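You operate a simulated robot arm through the tools that you are given. There is no shell and no other tool.

You run a simulated robot arm. Do the job below in one go: nothing can be reset, and whatever is moved stays where it is left.

Task
Move the blue sample to the viewer and match it.
Fine: it lies clamped in the damp meter; BOARD switch off, free the green clamp, VIEWER switch on; slide till SAME SHADE shows; the other cards and the dryer knob stay.

Only the result counts: the job must be done as asked and must still hold three seconds after the hand-in. Knocking over, shifting, dropping, spilling or breaking anything else fails it.

Robot
A 6-joint arm with a two-finger parallel gripper, fixed in place. Base frame: the origin is on the floor under the middle of its stand, x ahead of it, y to its left, z up. Lengths are in mm, angles in degrees, forces in N, time in s.
With the tool pointing down near the work surface it reaches from about 240 to 640 mm from the base axis. Its first joint turns from -66.0 to 66.0 degrees. Payload 2.7 kg.
Tool frame: the origin (TCP) lies between the finger pads and is the grasp point; the fingertips stand 23 mm ahead of it; z points along the fingers, y is the line along which they close. The gripper opens to 94 mm. The fingers are 38 mm wide and 10 mm thick; the gripper's body (54 by 96 mm) begins 39 mm behind the TCP.
Orientation is told as [roll, pitch, yaw] about the base's x, y, z axes, in that order, counted from this pose: with the fingers straight down and closing along the base's y, the tool's x points along the base's -x, its y along +y and its z along -z.

Tools
- The arm moves only by the tool nudge_tool. Its argument "targets" is one flat list of numbers, 7 for each row, row after row: the shift along the base's x, y, z in m, then the turn, a rotation vector about the base's x, y, z in degrees, then the opening in per cent of the stroke, from 0 (shut) to 100 (fully open). In form: [x, y, z, wx, wy, wz, jaw, x, y, z, wx, wy, wz, jaw, ...]. A call has 1 to 20 rows; each row is the pose to reach, as a shift and turn from the pose commanded when the call began. Each row takes 0.2 s and may step no farther than 50 mm and 8.6 degrees from the row before; otherwise, or with a gripper value out of range, the whole call is refused. A pose out of reach is approached as far as the arm can. The call stops where the force on the tool passes 50 N (or 10 N more than at its start, if that is more) or the arm is blocked; 0.2 s more then pass. The fingers move at their own pace (about 45 mm/s each) and stop on an object; they squeeze with about 27 N. The grip force told is the motor's: it shows also when the fingers shut on nothing. Time passes only in rows, and 0.2 s behind the last, so rows that repeat a pose let the fingers close. It gives the time, the measured TCP pose, the force on the tool (base axes), the opening and the grip force at its end, in the units of the frame above (readings bear some noise), with the torque about the TCP (base axes, N m) and any sound that the robot's microphone picked up.
- Cameras (640 x 400 px; columns grow to the right, rows downward): "scene" is fixed at [68.7, -421.7, 1420.1]; the picture's right is [0.78, -0.62, 0.00], its down [-0.34, -0.43, -0.84] and it looks along [0.52, 0.66, -0.54] (base axes); focal length 287 px, centre (320, 200). "wrist" rides on the gripper at [86, 16, -75] in the tool frame; the picture's right is [-0.18, 0.98, 0.00], its down [-0.58, -0.11, -0.81] and it looks along [-0.79, -0.15, 0.59] (tool axes); focal length 243 px, centre (320, 200). There is no depth. A picture from a camera that has moved, and an enlarged one, comes with that camera's place and axes in the base frame and with its lens. The place of the scene camera against the robot may be out by one fixed shift of up to 25 mm in any direction.
- grab_frame(camera): a new picture of that camera. The clock stands still meanwhile.
- enlarge(camera, box): a new picture of the part [left, top, right, bottom] of that camera's present view, enlarged. The clock stands still meanwhile.
- sign_off(): hands the job in; it is judged then, once.

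Places have to be worked out from the pictures, the camera data and where the tool is seen. Open the gripper and draw the arm clear of the work before you hand the job in, unless the task says otherwise.

The tools are called after ">>>" as name(argument=value, ...) on one line, values as JSON. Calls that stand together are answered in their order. nudge_tool: Moves the arm, as the interface text tells. Its arguments: {"type":"object","properties":{"targets":{"type":"array","items":{"type":"number"}}},"required":["targets"]} The other tools are called the same way: grab_frame (camera) takes a picture; enlarge (camera, box) takes an enlarged picture of a part of a camera's view; sign_off () hands the job in.

At the start:

```text
clock: 0.0
position: [357.1, 188.4, 1240.9]
orientation: [0.0, 0.1, -0.1]
force: [-0.9, 0.8, 0.8]
wrist_torque: [0.0, -0.01, -0.01]
finger_gap: 94.1
gripper_force: 0.0
```

scene: 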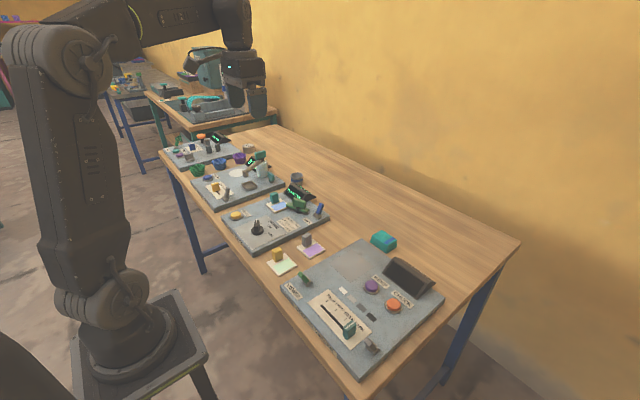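
wrist: 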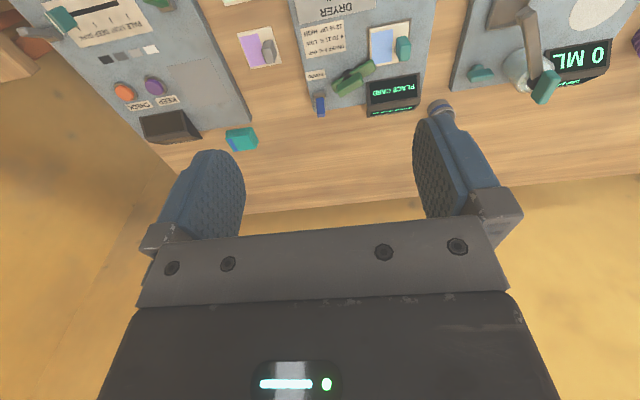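

I'll look closely at the work area first, enlarging the parts of both views.

>>> enlarge(camera="scene", box=[260, 220, 460, 390])

>>> enlarge(camera="scene", box=[210, 170, 340, 280])

>>> enlarge(camera="wrist", box=[0, 0, 280, 180])

>>> enlarge(camera="wrist", box=[220, 0, 460, 150])

```text
2.35 times, centred on (360, 305) of scene
camera zoom: at [68.7, -421.7, 1420.1], right [0.78, -0.62, 0.0], down [-0.34, -0.43, -0.84], along [0.52, 0.66, -0.54], focal length 675 px, centre (226, -47)
```

zoom: 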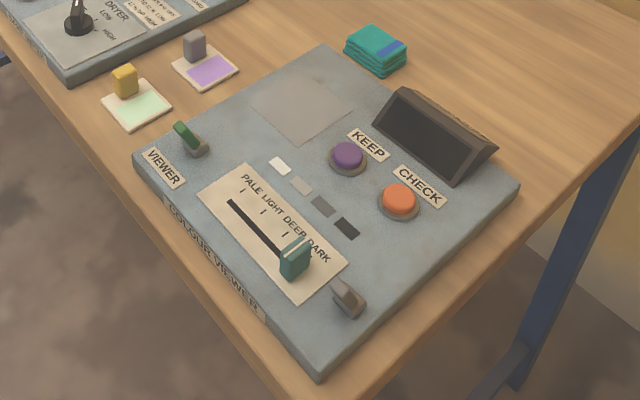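

```text
3.64 times, centred on (275, 225) of scene
camera zoom: at [68.7, -421.7, 1420.1], right [0.78, -0.62, 0.0], down [-0.34, -0.43, -0.84], along [0.52, 0.66, -0.54], focal length 1043 px, centre (484, 109)
```

zoom: 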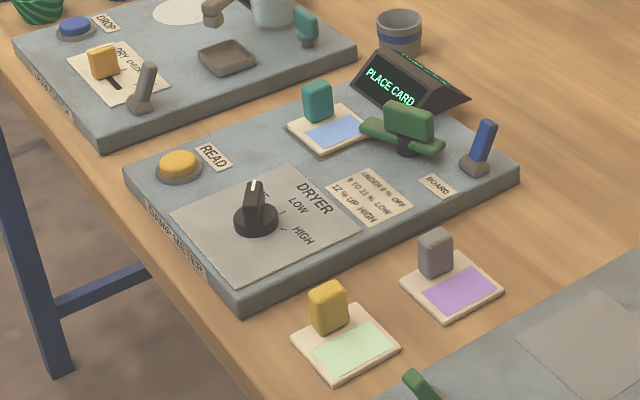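

```text
2.22 times, centred on (140, 90) of wrist
camera zoom: at [271.0, 204.0, 1315.9], right [0.18, 0.98, 0.0], down [0.58, -0.11, 0.81], along [0.79, -0.15, -0.59], focal length 539 px, centre (720, 444)
```

zoom: 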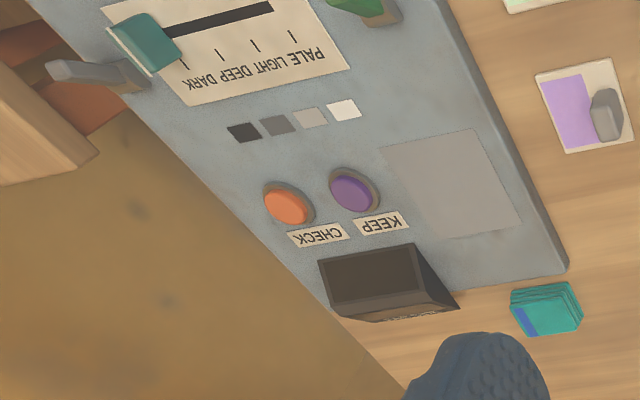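

```text
2.67 times, centred on (340, 75) of wrist
camera zoom: at [271.0, 204.0, 1315.9], right [0.18, 0.98, 0.0], down [0.58, -0.11, 0.81], along [0.79, -0.15, -0.59], focal length 647 px, centre (267, 533)
```

zoom: 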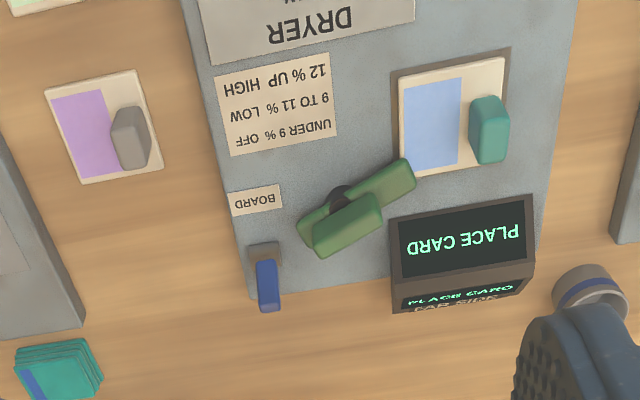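

The overview shows the damp meter near x≈450, y≈200–300 at z≈920, and the viewer to the right around y≈-150. I'll move back and tilt the tool to look down at the damp meter with the wrist camera for better measurements.

>>> nudge_tool(targets=[-0.02, 0.024, -0.033, 0, 8.3, 0, 100, -0.04, 0.048, -0.066, 0, 16.6, 0, 100, -0.057, 0.072, -0.1, 0, 25, 0, 100, -0.057, 0.072, -0.1, 0, 25, 0, 100])

>>> grab_frame(camera="wrist")

```text
clock: 1.0
position: [299.8, 258.1, 1138.5]
orientation: [-0.1, 25.2, 0.2]
force: [-0.1, 0.8, 0.1]
wrist_torque: [0.0, 0.04, 0.01]
finger_gap: 93.9
gripper_force: 0.0
```

```text
taken
camera wrist: at [252.3, 272.7, 1244.9], right [0.17, 0.98, -0.08], down [0.87, -0.11, 0.48], along [0.47, -0.15, -0.87], focal length 243 px, centre (320, 200)
```

wrist: 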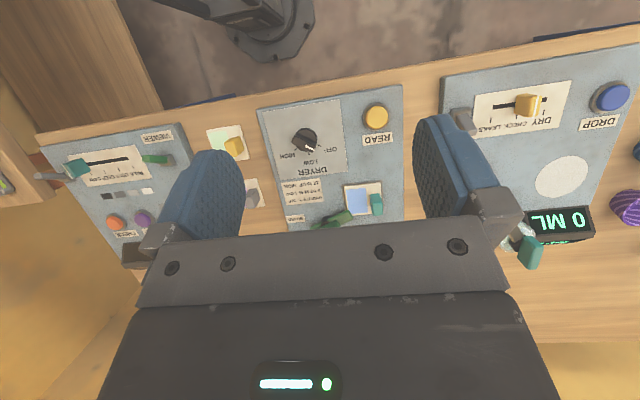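

The tilted view shows the damp meter and viewer both. I'll enlarge parts for measurement.

>>> enlarge(camera="wrist", box=[240, 80, 420, 240])

>>> enlarge(camera="wrist", box=[30, 110, 230, 270])

```text
2.50 times, centred on (330, 160) of wrist
camera zoom: at [252.3, 272.7, 1244.9], right [0.17, 0.98, -0.08], down [0.87, -0.11, 0.48], along [0.47, -0.15, -0.87], focal length 606 px, centre (295, 300)
```

zoom: 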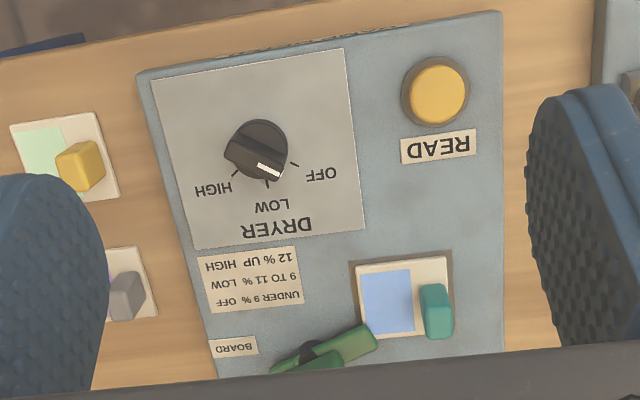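

```text
2.50 times, centred on (130, 190) of wrist
camera zoom: at [252.3, 272.7, 1244.9], right [0.17, 0.98, -0.08], down [0.87, -0.11, 0.48], along [0.47, -0.15, -0.87], focal length 606 px, centre (795, 225)
```

zoom: 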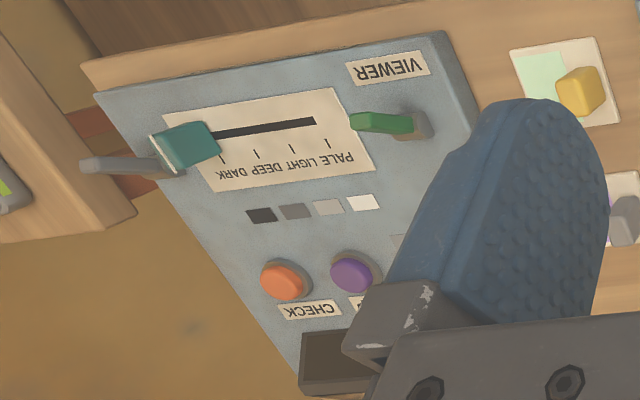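

From the two wrist views I judge the plate top at z≈865, the card handle at about (464, 304, 886), the BOARD lever near (524–550, 153). I'll go upright and closer, to about (440, 190, 1045), to see the switch and clamp.

>>> nudge_tool(targets=[0.028, -0.014, -0.02, 0, -5, 0, 100, 0.056, -0.028, -0.04, 0, -10, 0, 100, 0.084, -0.042, -0.06, 0, -15, 0, 100, 0.112, -0.056, -0.08, 0, -20, 0, 100, 0.14, -0.07, -0.096, 0, -25, 0, 100, 0.14, -0.07, -0.096, 0, -25, 0, 100])

>>> grab_frame(camera="wrist")

>>> enlarge(camera="wrist", box=[180, 0, 440, 180])

>>> grab_frame(camera="scene")

```text
clock: 2.4
position: [442.4, 193.1, 1047.3]
orientation: [0.0, -0.1, 0.1]
force: [0.4, -0.2, 0.0]
wrist_torque: [0.01, 0.0, -0.01]
finger_gap: 94.2
gripper_force: 0.1
```

```text
taken
camera wrist: at [355.5, 207.2, 1122.2], right [0.18, 0.98, 0.0], down [0.58, -0.11, 0.81], along [0.79, -0.15, -0.59], focal length 243 px, centre (320, 200)
```

wrist: 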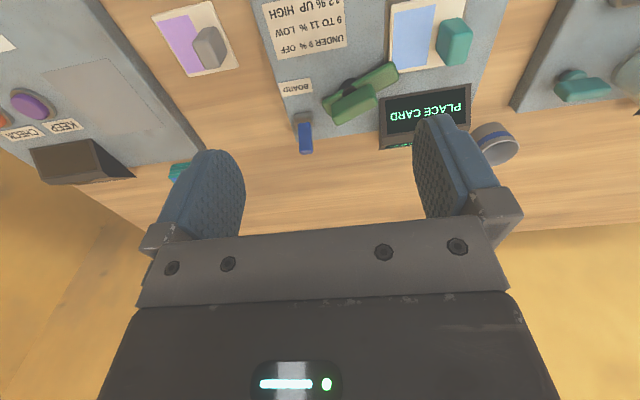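

```text
2.22 times, centred on (310, 90) of wrist
camera zoom: at [355.5, 207.2, 1122.2], right [0.18, 0.98, 0.0], down [0.58, -0.11, 0.81], along [0.79, -0.15, -0.59], focal length 539 px, centre (342, 444)
```

zoom: 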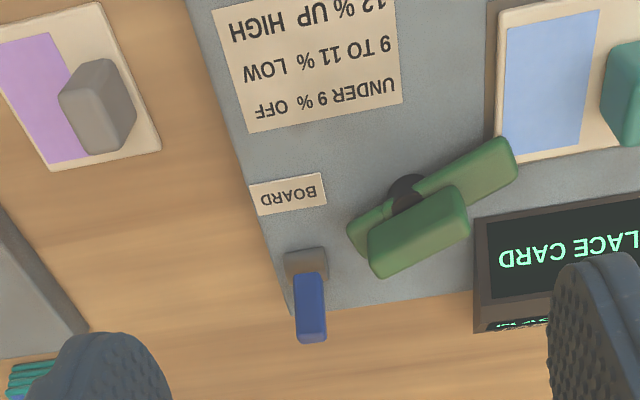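

```text
taken
```

scene: 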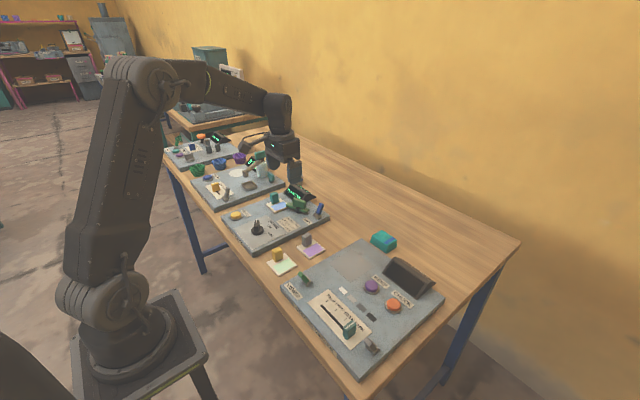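

The clamp is a green bar on a pivot with a raised handle block; its tip lies over the card's corner. I'll shift sideways 60 mm for a second view to triangulate heights.

>>> nudge_tool(targets=[-0.02, -0.04, 0, 0, 0, 0, 100, -0.03, -0.08, 0, 0, 0, 0, 100, -0.03, -0.08, 0, 0, 0, 0, 100])

>>> grab_frame(camera="wrist")

>>> enlarge(camera="wrist", box=[240, 0, 500, 180])

```text
clock: 3.2
position: [410.2, 111.0, 1044.6]
orientation: [0.0, -0.1, 0.1]
force: [1.0, -0.6, 0.1]
wrist_torque: [0.01, 0.03, 0.0]
finger_gap: 94.0
gripper_force: 0.1
```

```text
taken
camera wrist: at [322.9, 125.8, 1120.3], right [0.18, 0.98, 0.0], down [0.58, -0.11, 0.81], along [0.79, -0.15, -0.59], focal length 243 px, centre (320, 200)
```

wrist: 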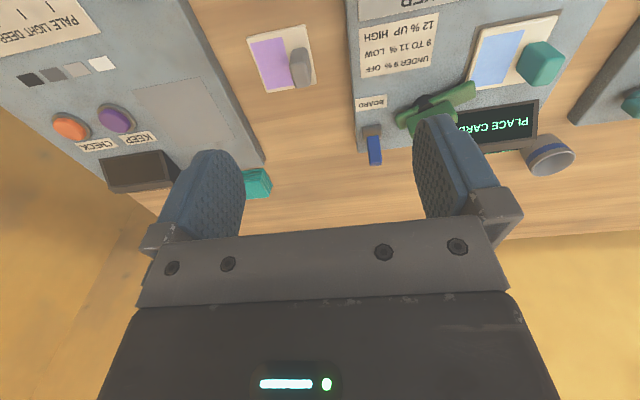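

```text
2.22 times, centred on (370, 90) of wrist
camera zoom: at [322.9, 125.8, 1120.3], right [0.18, 0.98, 0.0], down [0.58, -0.11, 0.81], along [0.79, -0.15, -0.59], focal length 539 px, centre (209, 444)
```

zoom: 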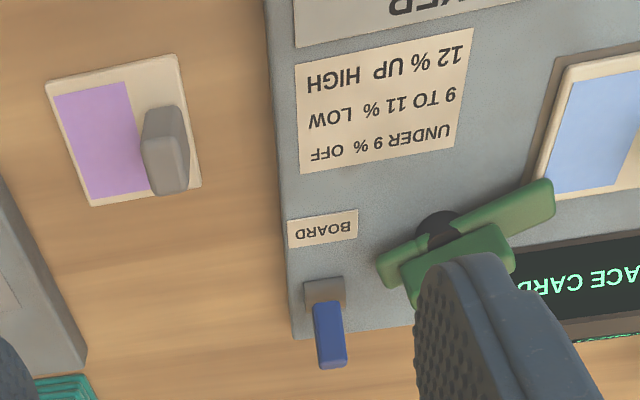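

Triangulated: plate top z≈861, BOARD lever pivots near (529, 155, 870) with its tip leaning to +x at (549, 155, 906); clamp pivot near (501, 214), bar pointing ~108° from +x, display corner at (519, 246). I'll close the fingers and come to the far side of the BOARD lever at x≈590, first staying above it.

>>> nudge_tool(targets=[0.045, 0.011, 0, 0, 0, 0, 50, 0.09, 0.022, 0, 0, 0, 0, 0, 0.135, 0.034, 0, 0, 0, 0, 0, 0.18, 0.045, 0, 0, 0, 0, 0, 0.18, 0.045, -0.04, 0, 0, 0, 0, 0.18, 0.045, -0.08, 0, 0, 0, 0, 0.18, 0.045, -0.08, 0, 0, 0, 0])

>>> grab_frame(camera="wrist")

>>> enlarge(camera="scene", box=[220, 150, 360, 270])

```text
clock: 4.8
position: [592.4, 154.1, 966.2]
orientation: [0.0, 0.1, 0.1]
force: [-0.4, 0.4, 0.0]
wrist_torque: [-0.03, -0.01, 0.0]
finger_gap: 0.0
gripper_force: 27.2
```

```text
taken
camera wrist: at [504.9, 169.5, 1040.4], right [0.18, 0.98, 0.0], down [0.58, -0.11, 0.81], along [0.79, -0.15, -0.59], focal length 243 px, centre (320, 200)
```

wrist: 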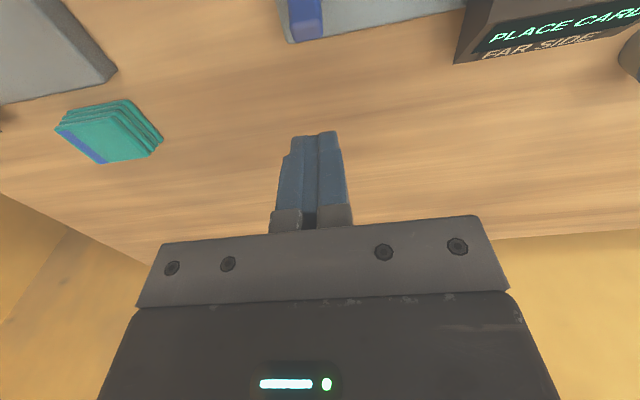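

```text
3.33 times, centred on (290, 210) of scene
camera zoom: at [68.7, -421.7, 1420.1], right [0.78, -0.62, 0.0], down [-0.34, -0.43, -0.84], along [0.52, 0.66, -0.54], focal length 956 px, centre (420, 167)
```

zoom: 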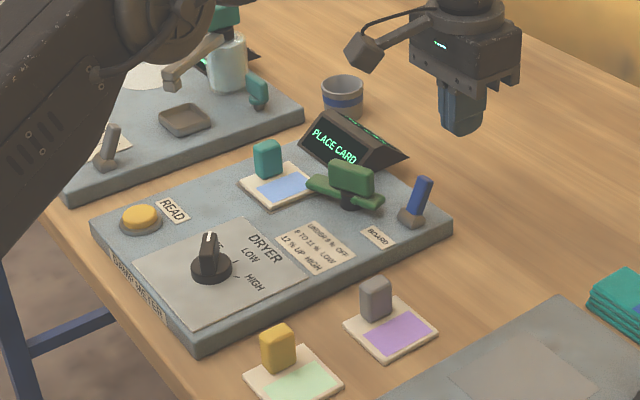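

The fingers are closed beyond the lever (tip seen at ≈(551,154,906)). I'll descend to fingertips at z≈882 and push the lever toward -x in small steps.

>>> nudge_tool(targets=[0, 0, -0.03, 0, 0, 0, 0, 0, 0, -0.06, 0, 0, 0, 0, 0, 0, -0.06, 0, 0, 0, 0, -0.008, 0, -0.06, 0, 0, 0, 0, -0.016, 0, -0.06, 0, 0, 0, 0, -0.022, 0, -0.06, 0, 0, 0, 0, -0.028, 0, -0.06, 0, 0, 0, 0, -0.034, 0, -0.06, 0, 0, 0, 0, -0.04, 0, -0.06, 0, 0, 0, 0, -0.04, 0, -0.06, 0, 0, 0, 0])

>>> enlarge(camera="scene", box=[240, 160, 360, 250])

>>> grab_frame(camera="wrist")

```text
clock: 7.0
position: [551.8, 154.1, 905.3]
orientation: [-0.1, 0.0, 0.0]
force: [0.5, -0.7, -0.5]
wrist_torque: [0.02, 0.02, 0.0]
finger_gap: 0.0
gripper_force: 26.6
heard: click
```

```text
4.44 times, centred on (300, 205) of scene
camera zoom: at [68.7, -421.7, 1420.1], right [0.78, -0.62, 0.0], down [-0.34, -0.43, -0.84], along [0.52, 0.66, -0.54], focal length 1274 px, centre (409, 178)
```

zoom: 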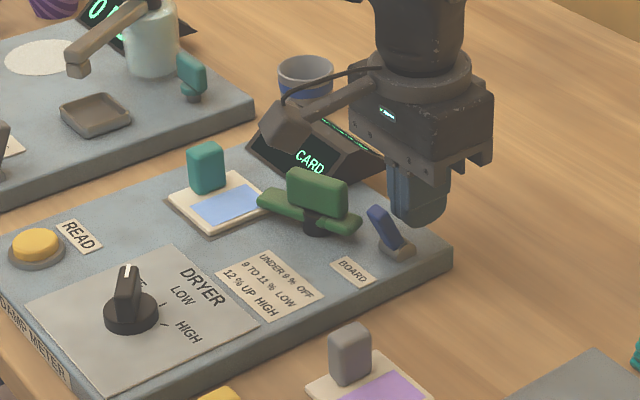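

```text
taken
camera wrist: at [464.2, 170.1, 980.4], right [0.18, 0.98, 0.0], down [0.58, -0.11, 0.81], along [0.79, -0.15, -0.59], focal length 243 px, centre (320, 200)
```

wrist: 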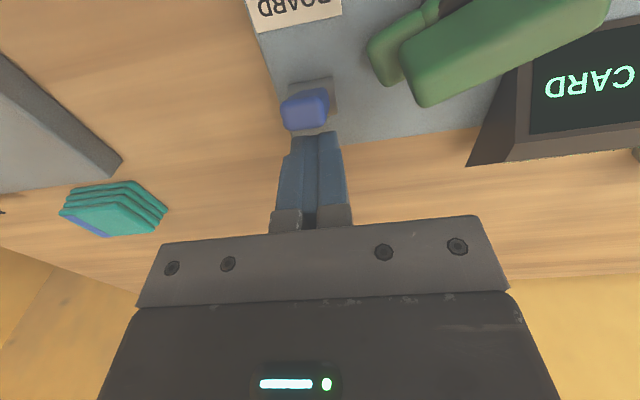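

A click was heard and the lever now leans to -x, off the finger. I'll back away +x, rise, and check the display.

>>> nudge_tool(targets=[0.02, 0, 0, 0, 0, 0, 0, 0.03, 0, 0.04, 0, 0, 0, 0, 0.03, 0, 0.08, 0, 0, 0, 0, 0.0, 0, 0.12, 0, 0, 0, 0, -0.045, 0, 0.135, 0, 0, 0, 0, -0.09, 0.0, 0.135, 0, 0, 0, 0, -0.13, 0.0, 0.135, 0, 0, 0, 0, -0.13, 0.0, 0.135, 0, 0, 0, 0])

>>> grab_frame(camera="wrist")

>>> enlarge(camera="wrist", box=[220, 0, 500, 180])

>>> enlarge(camera="scene", box=[240, 160, 360, 250])

```text
clock: 8.8
position: [417.5, 153.9, 1038.0]
orientation: [0.0, 0.0, 0.1]
force: [-0.4, 0.6, -0.4]
wrist_torque: [0.03, -0.01, 0.01]
finger_gap: 0.0
gripper_force: 27.4
```

```text
taken
camera wrist: at [331.0, 168.7, 1113.4], right [0.18, 0.98, 0.0], down [0.58, -0.11, 0.81], along [0.79, -0.15, -0.59], focal length 243 px, centre (320, 200)
```

wrist: 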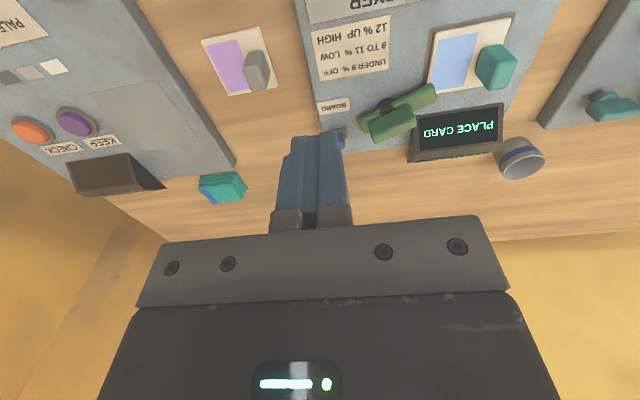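

```text
2.22 times, centred on (360, 90) of wrist
camera zoom: at [331.0, 168.7, 1113.4], right [0.18, 0.98, 0.0], down [0.58, -0.11, 0.81], along [0.79, -0.15, -0.59], focal length 539 px, centre (231, 444)
```

zoom: 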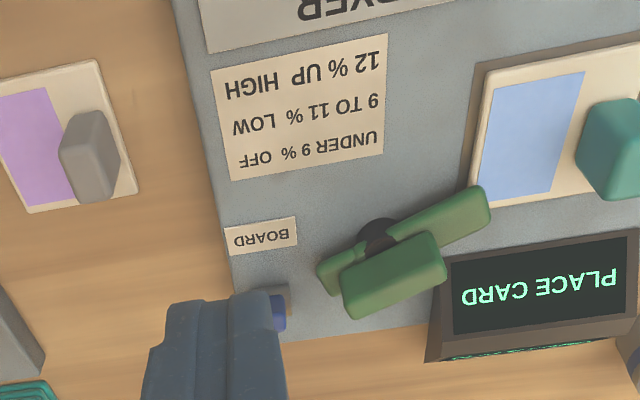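

```text
4.44 times, centred on (300, 205) of scene
camera zoom: at [68.7, -421.7, 1420.1], right [0.78, -0.62, 0.0], down [-0.34, -0.43, -0.84], along [0.52, 0.66, -0.54], focal length 1274 px, centre (409, 178)
```

zoom: 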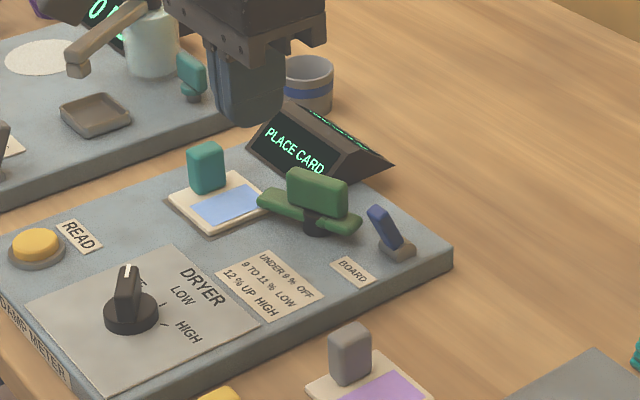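

The lever is off (-x, the same lean as the unlit viewer's switch). Next I'll look at the clamp from closer above, at about (485, 215, 970), with the fingers open.

>>> nudge_tool(targets=[0.02, 0.02, -0.02, 0, 0, 0, 50, 0.045, 0.045, -0.04, 0, 0, 0, 100, 0.06, 0.06, -0.065, 0, 0, 0, 100, 0.06, 0.06, -0.065, 0, 0, 0, 100, 0.06, 0.06, -0.065, 0, 0, 0, 100, 0.06, 0.06, -0.065, 0, 0, 0, 100])

>>> grab_frame(camera="wrist")

>>> enlarge(camera="wrist", box=[200, 0, 460, 180])

>>> enlarge(camera="scene", box=[260, 170, 340, 230])

```text
clock: 10.2
position: [480.2, 216.7, 973.6]
orientation: [0.1, 0.0, 0.1]
force: [0.9, -0.3, 0.1]
wrist_torque: [0.04, -0.03, -0.01]
finger_gap: 94.3
gripper_force: 0.1
```

```text
taken
camera wrist: at [393.6, 230.5, 1049.3], right [0.18, 0.98, 0.0], down [0.58, -0.11, 0.81], along [0.79, -0.15, -0.59], focal length 243 px, centre (320, 200)
```

wrist: 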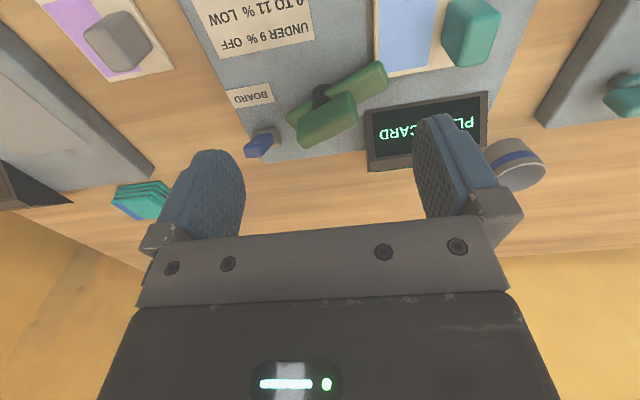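

```text
2.22 times, centred on (330, 90) of wrist
camera zoom: at [393.6, 230.5, 1049.3], right [0.18, 0.98, 0.0], down [0.58, -0.11, 0.81], along [0.79, -0.15, -0.59], focal length 539 px, centre (298, 444)
```

zoom: 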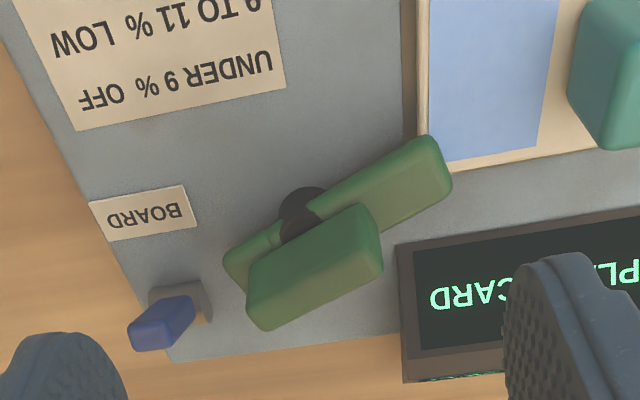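

```text
6.67 times, centred on (300, 200) of scene
camera zoom: at [68.8, -421.7, 1420.1], right [0.78, -0.62, 0.0], down [-0.34, -0.43, -0.84], along [0.52, 0.66, -0.54], focal length 1912 px, centre (453, 200)
```

zoom: 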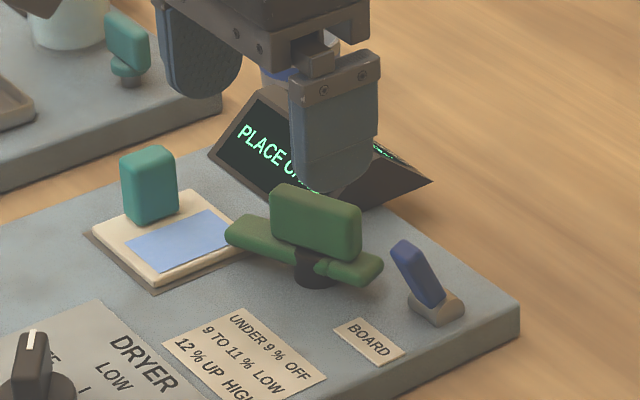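

The clamp handle block is centred at about (502, 215), long axis ~110° from +x, z ≈885–904. I'll turn the tool by -70° so the fingers straddle it, and open to ~38 %, staying above first.

>>> nudge_tool(targets=[0.003, 0, 0, 0, 0, -8, 80, 0.006, 0, 0, 0, 0, -16, 60, 0.009, 0, 0, 0, 0, -24, 40, 0.012, 0, 0, 0, 0, -32, 40, 0.015, 0, 0, 0, 0, -40, 40, 0.018, 0, 0, 0, 0, -48, 40, 0.02, 0, 0, 0, 0, -56, 40, 0.022, 0, 0, 0, 0, -64, 40, 0.022, 0, 0, 0, 0, -70, 40, 0.022, 0, 0, 0, 0, -70, 40])

>>> grab_frame(camera="wrist")

>>> enlarge(camera="scene", box=[250, 160, 350, 230])

```text
clock: 12.4
position: [502.4, 215.0, 974.4]
orientation: [-0.1, -0.1, -70.0]
force: [-0.4, -0.5, 0.2]
wrist_torque: [0.02, 0.01, 0.01]
finger_gap: 37.7
gripper_force: 0.1
```

```text
taken
camera wrist: at [487.8, 301.9, 1050.5], right [0.99, 0.16, 0.0], down [0.1, -0.58, 0.81], along [0.13, -0.8, -0.59], focal length 243 px, centre (320, 200)
```

wrist: 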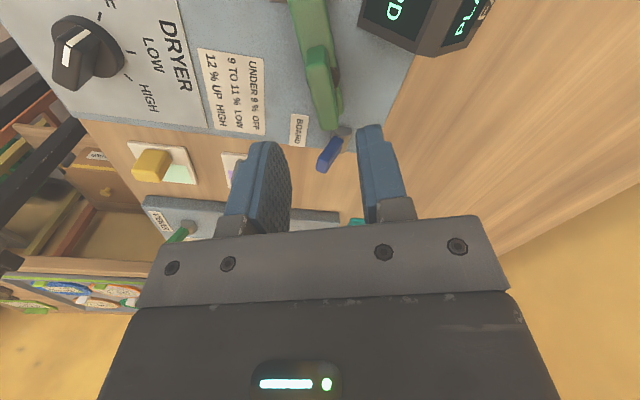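

```text
5.71 times, centred on (300, 195) of scene
camera zoom: at [68.7, -421.7, 1420.1], right [0.78, -0.62, 0.0], down [-0.34, -0.43, -0.84], along [0.52, 0.66, -0.54], focal length 1639 px, centre (434, 229)
```

zoom: 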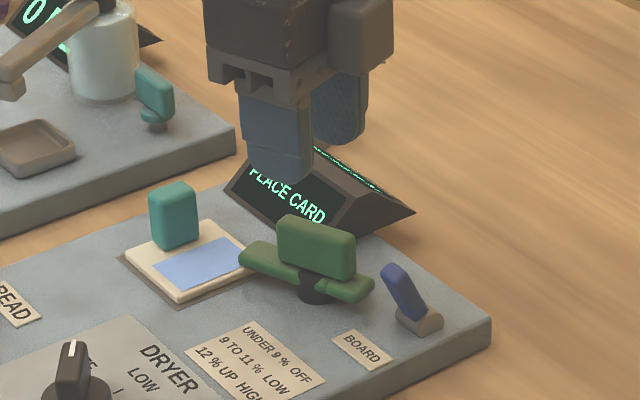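

I'll enlarge the clamp in this view to check that the fingers are lined up with the block before descending.

>>> enlarge(camera="wrist", box=[240, 0, 440, 160])

```text
2.50 times, centred on (340, 80) of wrist
camera zoom: at [487.8, 301.9, 1050.5], right [0.99, 0.16, 0.0], down [0.1, -0.58, 0.81], along [0.13, -0.8, -0.59], focal length 606 px, centre (270, 500)
```

zoom: 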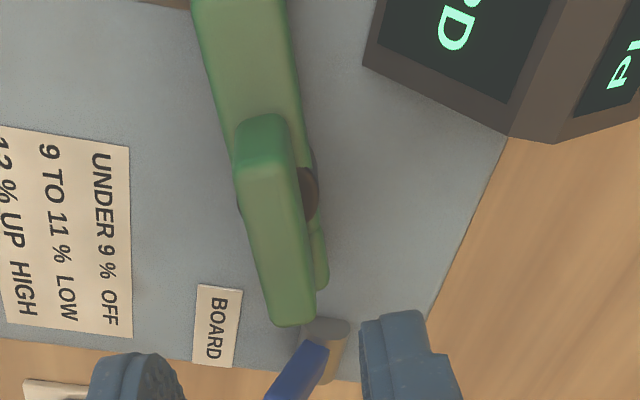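

The block's top midline runs from (498,234) to (512,194), so the centre is ≈(504.5, 214) and the yaw is right. I'll descend to TCP z≈908 with a 2 mm x correction, then close on the block.

>>> nudge_tool(targets=[0.002, -0.0005, -0.03, 0, 0, 0, 40, 0.002, -0.0005, -0.055, 0, 0, 0, 40, 0.002, -0.0005, -0.067, 0, 0, 0, 40, 0.002, -0.0005, -0.067, 0, 0, 0, 40])

>>> grab_frame(camera="wrist")

>>> enlarge(camera="scene", box=[250, 160, 350, 230])

```text
clock: 13.4
position: [505.1, 216.4, 904.1]
orientation: [0.1, 0.0, -70.0]
force: [-0.5, -0.4, 1.0]
wrist_torque: [-0.05, 0.02, -0.02]
finger_gap: 37.7
gripper_force: 0.0
```

```text
taken
camera wrist: at [488.9, 302.1, 980.5], right [0.99, 0.16, 0.0], down [0.1, -0.58, 0.81], along [0.13, -0.8, -0.59], focal length 243 px, centre (320, 200)
```

wrist: 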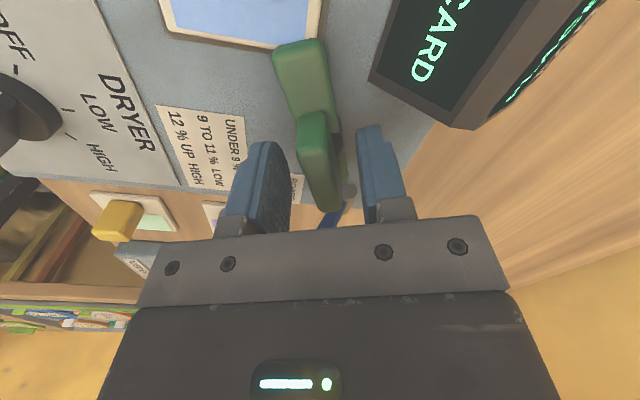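

```text
5.71 times, centred on (300, 195) of scene
camera zoom: at [68.7, -421.7, 1420.1], right [0.78, -0.62, 0.0], down [-0.34, -0.43, -0.84], along [0.52, 0.66, -0.54], focal length 1639 px, centre (434, 229)
```

zoom: 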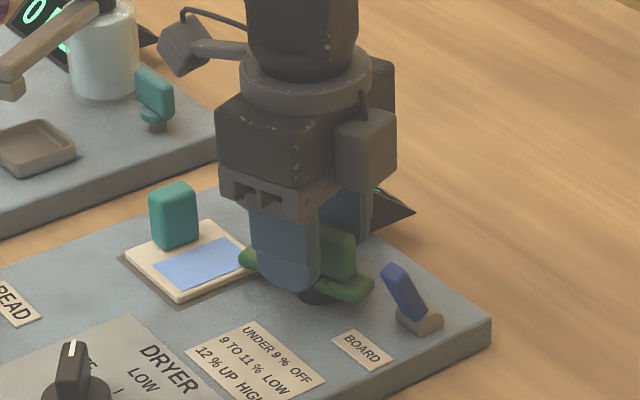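

The fingers straddle the handle block. I close on it and hold.

>>> nudge_tool(targets=[0, 0, 0, 0, 0, 0, 10, 0, 0, 0, 0, 0, 0, 5, 0, 0, 0, 0, 0, 0, 0, 0, 0, 0, 0, 0, 0, 0])

>>> grab_frame(camera="wrist")

```text
clock: 14.4
position: [505.3, 216.5, 905.8]
orientation: [0.3, -0.1, -69.6]
force: [9.6, 2.5, -5.2]
wrist_torque: [0.52, 0.25, 1.78]
finger_gap: 14.7
gripper_force: 45.1
```

```text
taken
camera wrist: at [489.1, 302.2, 980.8], right [0.99, 0.17, 0.0], down [0.1, -0.58, 0.81], along [0.14, -0.79, -0.59], focal length 243 px, centre (320, 200)
```

wrist: 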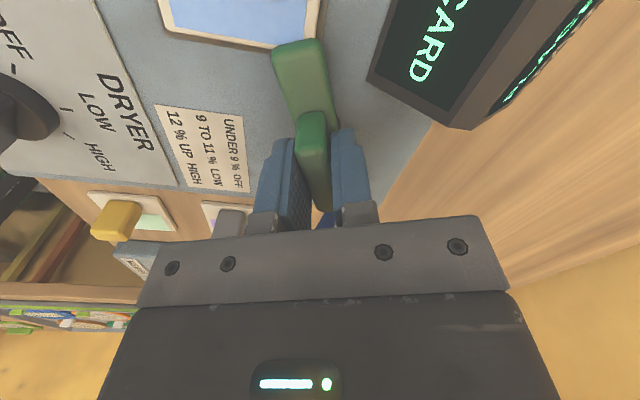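

Gripped at 14.7 mm. Now I'll turn the clamp a little, counter-clockwise seen from above (+z), so the tip sweeps off the card toward -x.

>>> nudge_tool(targets=[0, 0, 0, 0, 0, 4, 0, 0, 0, 0, 0, 0, 8, 0, 0, 0, 0, 0, 0, 12, 0, 0, 0, 0, 0, 0, 16, 0, 0, 0, 0, 0, 0, 20, 0])

>>> grab_frame(camera="wrist")

>>> enlarge(camera="scene", box=[250, 160, 350, 230])

```text
clock: 15.6
position: [503.9, 215.7, 905.1]
orientation: [0.1, 0.1, -49.8]
force: [25.8, 14.5, -30.4]
wrist_torque: [0.0, 0.49, -0.03]
finger_gap: 13.9
gripper_force: 45.5
```

```text
taken
camera wrist: at [460.5, 291.6, 981.0], right [0.87, 0.49, 0.0], down [0.29, -0.52, 0.81], along [0.4, -0.7, -0.59], focal length 243 px, centre (320, 200)
```

wrist: 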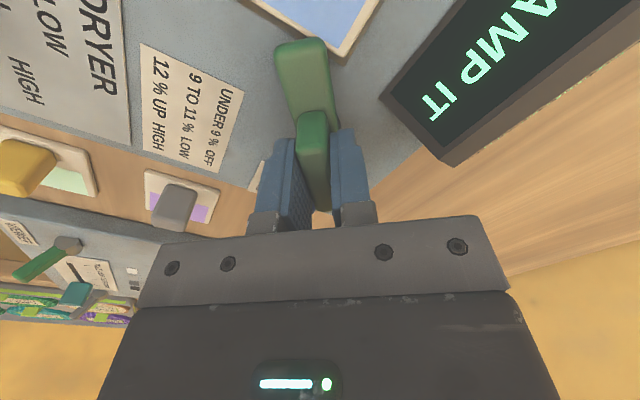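

```text
5.71 times, centred on (300, 195) of scene
camera zoom: at [69.9, -421.1, 1420.3], right [0.78, -0.62, 0.0], down [-0.34, -0.43, -0.84], along [0.52, 0.66, -0.54], focal length 1639 px, centre (434, 229)
```

zoom: 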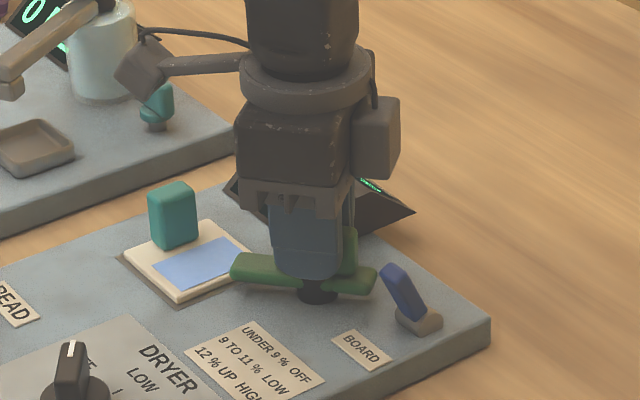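

The clamp turns (20° so far) and the display changed to "…AMP IT". Side forces have built up to ~(26, 15, -30) N, so I'll give way along the force a little and look at the readings.

>>> nudge_tool(targets=[0.001, 0.0005, -0.001, 0, 0, 0, 0, 0.002, 0.001, -0.002, 0, 0, 0, 0, 0.002, 0.001, -0.002, 0, 0, 0, 0])

```text
clock: 16.4
position: [505.6, 215.2, 905.7]
orientation: [-0.3, 0.1, -50.0]
force: [-20.0, 4.2, -1.6]
wrist_torque: [-0.39, -0.94, 0.0]
finger_gap: 14.0
gripper_force: 45.7
```

Giving way 2 mm in x overshoots (≈20 N/mm), so the real pivot is near (501.7, 217) with my grasp ~3.6 mm off it. I'll go on turning 20° along the matching arc.

>>> nudge_tool(targets=[-0.0008, 0.0003, 0, 0, 0, 0, 0, -0.0008, 0.0005, 0, 0, 0, 5, 0, -0.0007, 0.0008, 0, 0, 0, 10, 0, -0.0007, 0.0011, 0, 0, 0, 15, 0, -0.0007, 0.0015, 0, 0, 0, 20, 0])

```text
clock: 17.6
position: [503.8, 216.0, 905.5]
orientation: [-0.5, 0.3, -29.9]
force: [-36.3, -13.0, 11.0]
wrist_torque: [0.16, -0.76, -0.03]
finger_gap: 14.0
gripper_force: 45.2
```

Force is now (-36, -13, 11) N, so I'll relax in that direction, then read again before turning further.

>>> nudge_tool(targets=[-0.001, -0.0004, 0.0003, 0, 0, 0, 0, -0.0016, -0.0006, 0.0005, 0, 0, 0, 0, -0.0016, -0.0006, 0.0005, 0, 0, 0, 0])

```text
clock: 18.4
position: [504.3, 215.4, 905.2]
orientation: [-0.3, 0.2, -30.0]
force: [-18.6, -14.7, 3.0]
wrist_torque: [1.3, 1.05, 0.0]
finger_gap: 14.0
gripper_force: 44.9
```

Still about (-19, -15) N; I'll ease a bit more in that direction while turning on another 20°.

>>> nudge_tool(targets=[-0.0009, -0.0007, 0, 0, 0, 0, 0, -0.0011, -0.0006, 0, 0, 0, 5, 0, -0.0013, -0.0005, 0, 0, 0, 10, 0, -0.0015, -0.0004, 0, 0, 0, 15, 0, -0.0018, -0.0003, 0, 0, 0, 20, 0, -0.0018, -0.0003, 0, 0, 0, 20, 0])

>>> enlarge(camera="scene", box=[250, 160, 350, 230])

```text
clock: 19.8
position: [504.1, 215.8, 904.4]
orientation: [0.0, 0.0, -9.9]
force: [13.7, -10.2, -15.2]
wrist_torque: [0.1, 0.36, -0.01]
finger_gap: 13.9
gripper_force: 44.8
```

```text
5.71 times, centred on (300, 195) of scene
camera zoom: at [69.4, -421.9, 1420.0], right [0.78, -0.62, 0.0], down [-0.34, -0.43, -0.84], along [0.52, 0.66, -0.54], focal length 1639 px, centre (434, 229)
```

zoom: 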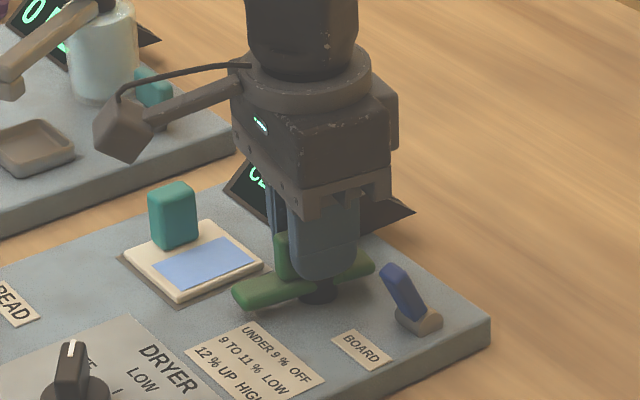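

The bar is now 60° round and clear of the card. I'll ease the forces and turn another ~24° for margin, watching for a stop.

>>> nudge_tool(targets=[0.0005, -0.0004, -0.0005, 0, 0, 0, 0, 0.0005, -0.0004, -0.0005, 0, 0, 6, 0, 0.0004, -0.0003, -0.0005, 0, 0, 12, 0, 0.0003, -0.0003, -0.0005, 0, 0, 18, 0, 0.0002, -0.0003, -0.0005, 0, 0, 24, 0])

```text
clock: 21.0
position: [505.0, 214.5, 905.2]
orientation: [-0.1, 0.0, 14.1]
force: [10.0, -18.4, -11.2]
wrist_torque: [0.36, -1.41, 0.0]
finger_gap: 14.2
gripper_force: 44.5
```

Turned ~84° in all with no stop met. I release to 30 % only (display nearby), then rise straight up.

>>> nudge_tool(targets=[0, 0, 0, 0, 0, 0, 30, 0, 0, 0, 0, 0, 0, 30, 0, 0, 0, 0, 0, 0, 30, 0, 0, 0.03, 0, 0, 0, 30, 0, 0, 0.07, 0, 0, 0, 30, 0, 0, 0.11, 0, 0, -5, 60, -0.04, 0, 0.14, 0, 0, -10, 90, -0.08, 0, 0.14, 0, 0, -14, 90, -0.08, 0, 0.14, 0, 0, -14, 90])

>>> grab_frame(camera="wrist")

>>> enlarge(camera="scene", box=[250, 160, 350, 230])

```text
clock: 23.0
position: [422.7, 214.6, 1044.3]
orientation: [0.0, 0.0, 0.0]
force: [0.3, 0.6, -0.2]
wrist_torque: [-0.03, 0.01, -0.01]
finger_gap: 84.5
gripper_force: 0.1
```

```text
taken
camera wrist: at [335.3, 230.3, 1119.7], right [0.18, 0.98, 0.0], down [0.58, -0.11, 0.81], along [0.79, -0.15, -0.59], focal length 243 px, centre (320, 200)
```

wrist: 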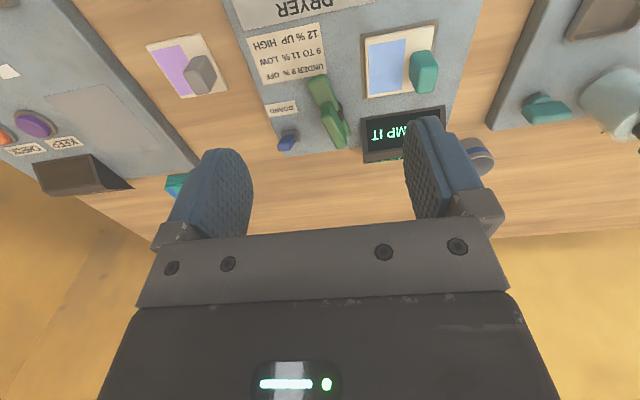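

```text
5.71 times, centred on (300, 195) of scene
camera zoom: at [68.7, -421.7, 1420.1], right [0.78, -0.62, 0.0], down [-0.34, -0.43, -0.84], along [0.52, 0.66, -0.54], focal length 1639 px, centre (434, 229)
```

zoom: 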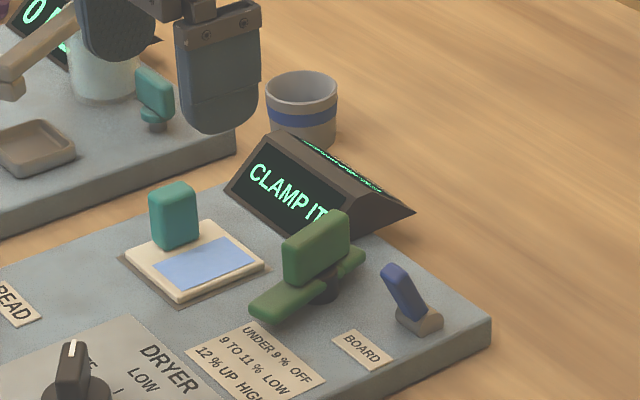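

The clamp is free of the card; the display reads "CLAMP IT". Next is the VIEWER switch, which I estimate at base (345, -37), leaning to -x. I'll move over the viewer at about (290, -20, 1046) to look.

>>> nudge_tool(targets=[-0.022, -0.039, 0, 0, 0, 0, 100, -0.044, -0.078, 0, 0, 0, 0, 100, -0.066, -0.118, 0, 0, 0, 0, 100, -0.088, -0.157, 0, 0, 0, 0, 100, -0.11, -0.196, 0, 0, 0, 0, 100, -0.132, -0.236, 0, 0, 0, 0, 100, -0.132, -0.236, 0, 0, 0, 0, 100])

>>> grab_frame(camera="wrist")

>>> enlarge(camera="wrist", box=[160, 0, 420, 180])

>>> enlarge(camera="scene", box=[270, 230, 450, 380])

```text
clock: 24.6
position: [289.3, -19.0, 1047.5]
orientation: [-0.1, 0.0, 0.1]
force: [-0.6, -0.2, -0.8]
wrist_torque: [0.01, -0.01, -0.02]
finger_gap: 94.2
gripper_force: 0.1
```

```text
taken
camera wrist: at [203.0, -2.6, 1123.1], right [0.18, 0.98, 0.0], down [0.58, -0.11, 0.81], along [0.79, -0.15, -0.59], focal length 243 px, centre (320, 200)
```

wrist: 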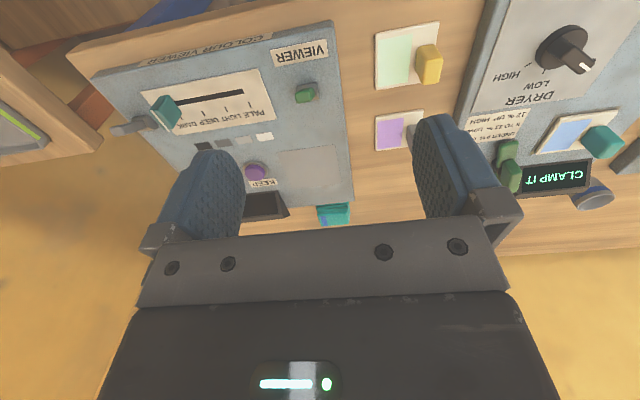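

```text
2.22 times, centred on (290, 90) of wrist
camera zoom: at [203.0, -2.6, 1123.1], right [0.18, 0.98, 0.0], down [0.58, -0.11, 0.81], along [0.79, -0.15, -0.59], focal length 539 px, centre (387, 444)
```

zoom: 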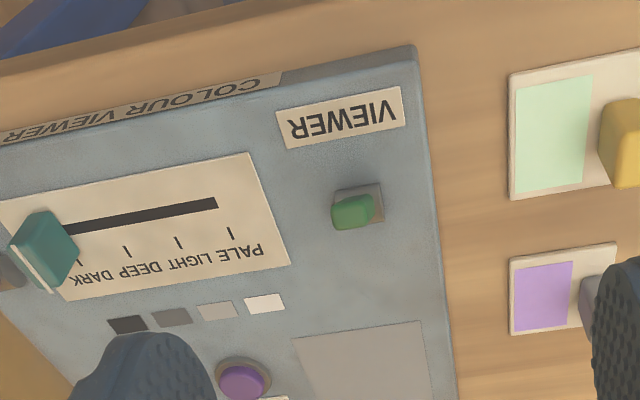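

```text
2.67 times, centred on (360, 305) of scene
camera zoom: at [68.7, -421.7, 1420.1], right [0.78, -0.62, 0.0], down [-0.34, -0.43, -0.84], along [0.52, 0.66, -0.54], focal length 765 px, centre (213, -80)
```

zoom: 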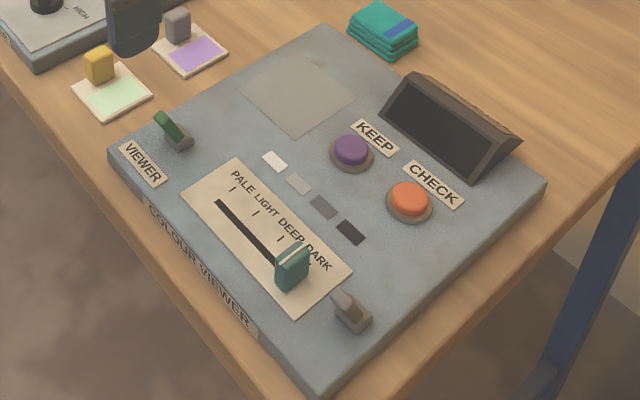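

The VIEWER lever is at base (344, -42) with tip at (325, -42, 906), leaning to -x. I'll close the fingers, come down on its -x side and push toward +x as before.

>>> nudge_tool(targets=[-0.007, -0.022, 0, 0, 0, 0, 30, -0.007, -0.022, -0.02, 0, 0, 0, 0, -0.007, -0.022, -0.06, 0, 0, 0, 0, -0.007, -0.022, -0.1, 0, 0, 0, 0, -0.007, -0.022, -0.13, 0, 0, 0, 0, -0.007, -0.022, -0.141, 0, 0, 0, 0, -0.007, -0.022, -0.141, 0, 0, 0, 0])

>>> grab_frame(camera="wrist")

>>> enlarge(camera="scene", box=[270, 230, 390, 330])

```text
clock: 26.2
position: [283.5, -42.3, 903.9]
orientation: [0.0, 0.0, 0.1]
force: [0.0, 0.2, -0.4]
wrist_torque: [0.03, 0.0, 0.0]
finger_gap: 0.1
gripper_force: 27.2
```

```text
taken
camera wrist: at [196.4, -26.6, 979.0], right [0.18, 0.98, 0.0], down [0.58, -0.11, 0.81], along [0.79, -0.15, -0.59], focal length 243 px, centre (320, 200)
```

wrist: 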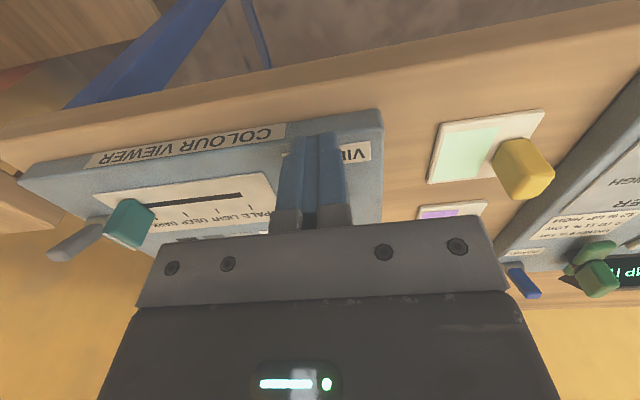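

```text
4.00 times, centred on (330, 280) of scene
camera zoom: at [68.8, -421.7, 1420.1], right [0.78, -0.62, 0.0], down [-0.34, -0.43, -0.84], along [0.52, 0.66, -0.54], focal length 1147 px, centre (280, -120)
```

zoom: 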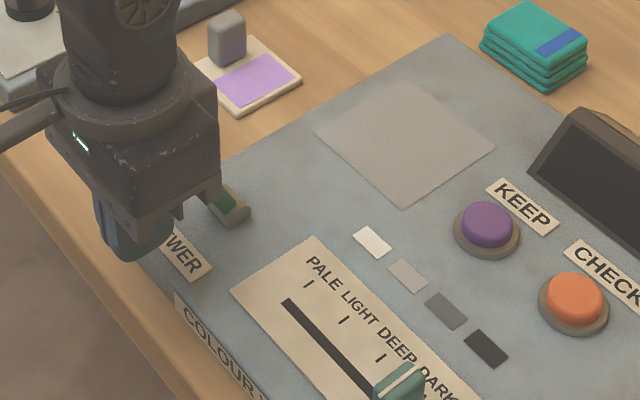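

The fingers sit just in front of the lever. I push toward +x in small steps.

>>> nudge_tool(targets=[0.008, 0, 0, 0, 0, 0, 0, 0.016, 0, 0, 0, 0, 0, 0, 0.022, 0, 0, 0, 0, 0, 0, 0.028, 0, 0, 0, 0, 0, 0, 0.034, 0, 0, 0, 0, 0, 0, 0.039, 0, 0, 0, 0, 0, 0, 0.039, 0, 0, 0, 0, 0, 0])

>>> enlarge(camera="scene", box=[270, 230, 450, 350])

```text
clock: 27.8
position: [325.1, -41.2, 903.6]
orientation: [0.0, 0.0, 0.1]
force: [-0.5, -0.5, -0.2]
wrist_torque: [0.0, -0.04, 0.0]
finger_gap: 0.0
gripper_force: 27.6
heard: click
```

```text
3.33 times, centred on (360, 290) of scene
camera zoom: at [68.8, -421.7, 1420.1], right [0.78, -0.62, 0.0], down [-0.34, -0.43, -0.84], along [0.52, 0.66, -0.54], focal length 956 px, centre (187, -100)
```

zoom: 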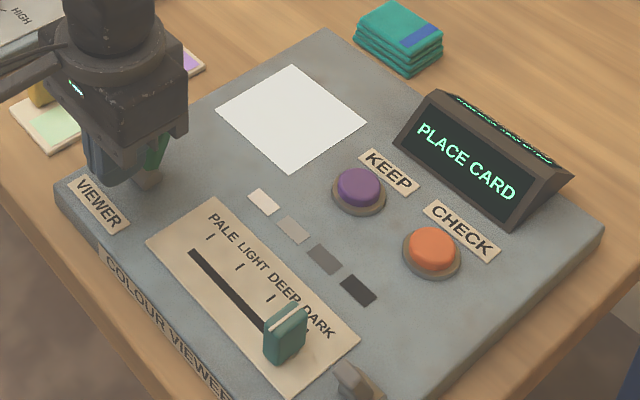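

Click heard; the viewer lit up white and its display shows "PLACE CARD", so leaning +x means on (and BOARD at -x means off). I back away and rise.

>>> nudge_tool(targets=[-0.02, 0, 0, 0, 0, 0, 0, -0.03, 0, 0.04, 0, 0, 0, 0, -0.03, 0, 0.085, 0, 0, 0, 0, -0.03, 0, 0.13, 0, 0, 0, 40, -0.03, 0, 0.141, 0, 0, 0, 80, -0.03, 0, 0.141, 0, 0, 0, 100, -0.03, 0, 0.141, 0, 0, 0, 100])

>>> grab_frame(camera="wrist")

>>> enlarge(camera="wrist", box=[80, 20, 420, 230])

>>> enlarge(camera="scene", box=[270, 230, 450, 380])

```text
clock: 29.4
position: [293.7, -40.1, 1045.8]
orientation: [-0.1, 0.0, 0.0]
force: [-0.3, -0.1, -0.5]
wrist_torque: [-0.01, -0.04, -0.01]
finger_gap: 84.6
gripper_force: 0.0
```

```text
taken
camera wrist: at [206.2, -24.8, 1120.4], right [0.18, 0.98, 0.0], down [0.58, -0.11, 0.81], along [0.79, -0.15, -0.59], focal length 243 px, centre (320, 200)
```

wrist: 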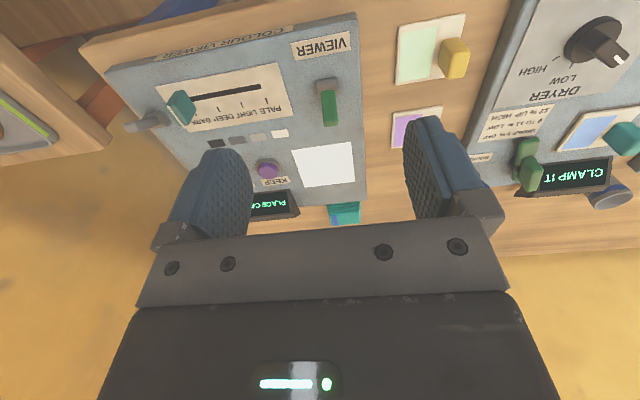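

```text
1.88 times, centred on (250, 125) of wrist
camera zoom: at [206.2, -24.8, 1120.4], right [0.18, 0.98, 0.0], down [0.58, -0.11, 0.81], along [0.79, -0.15, -0.59], focal length 457 px, centre (452, 341)
```

zoom: 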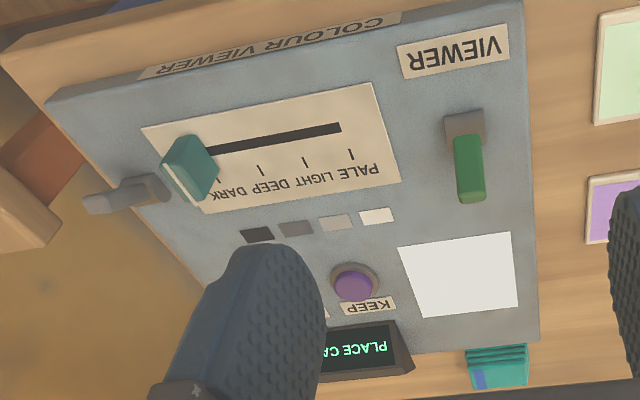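

```text
2.67 times, centred on (360, 305) of scene
camera zoom: at [68.7, -421.7, 1420.1], right [0.78, -0.62, 0.0], down [-0.34, -0.43, -0.84], along [0.52, 0.66, -0.54], focal length 765 px, centre (213, -80)
```

zoom: 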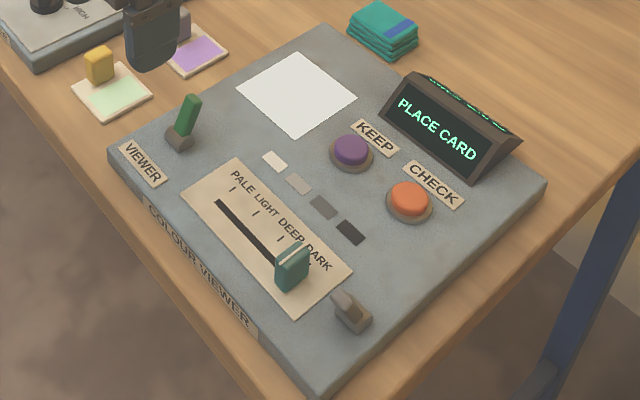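

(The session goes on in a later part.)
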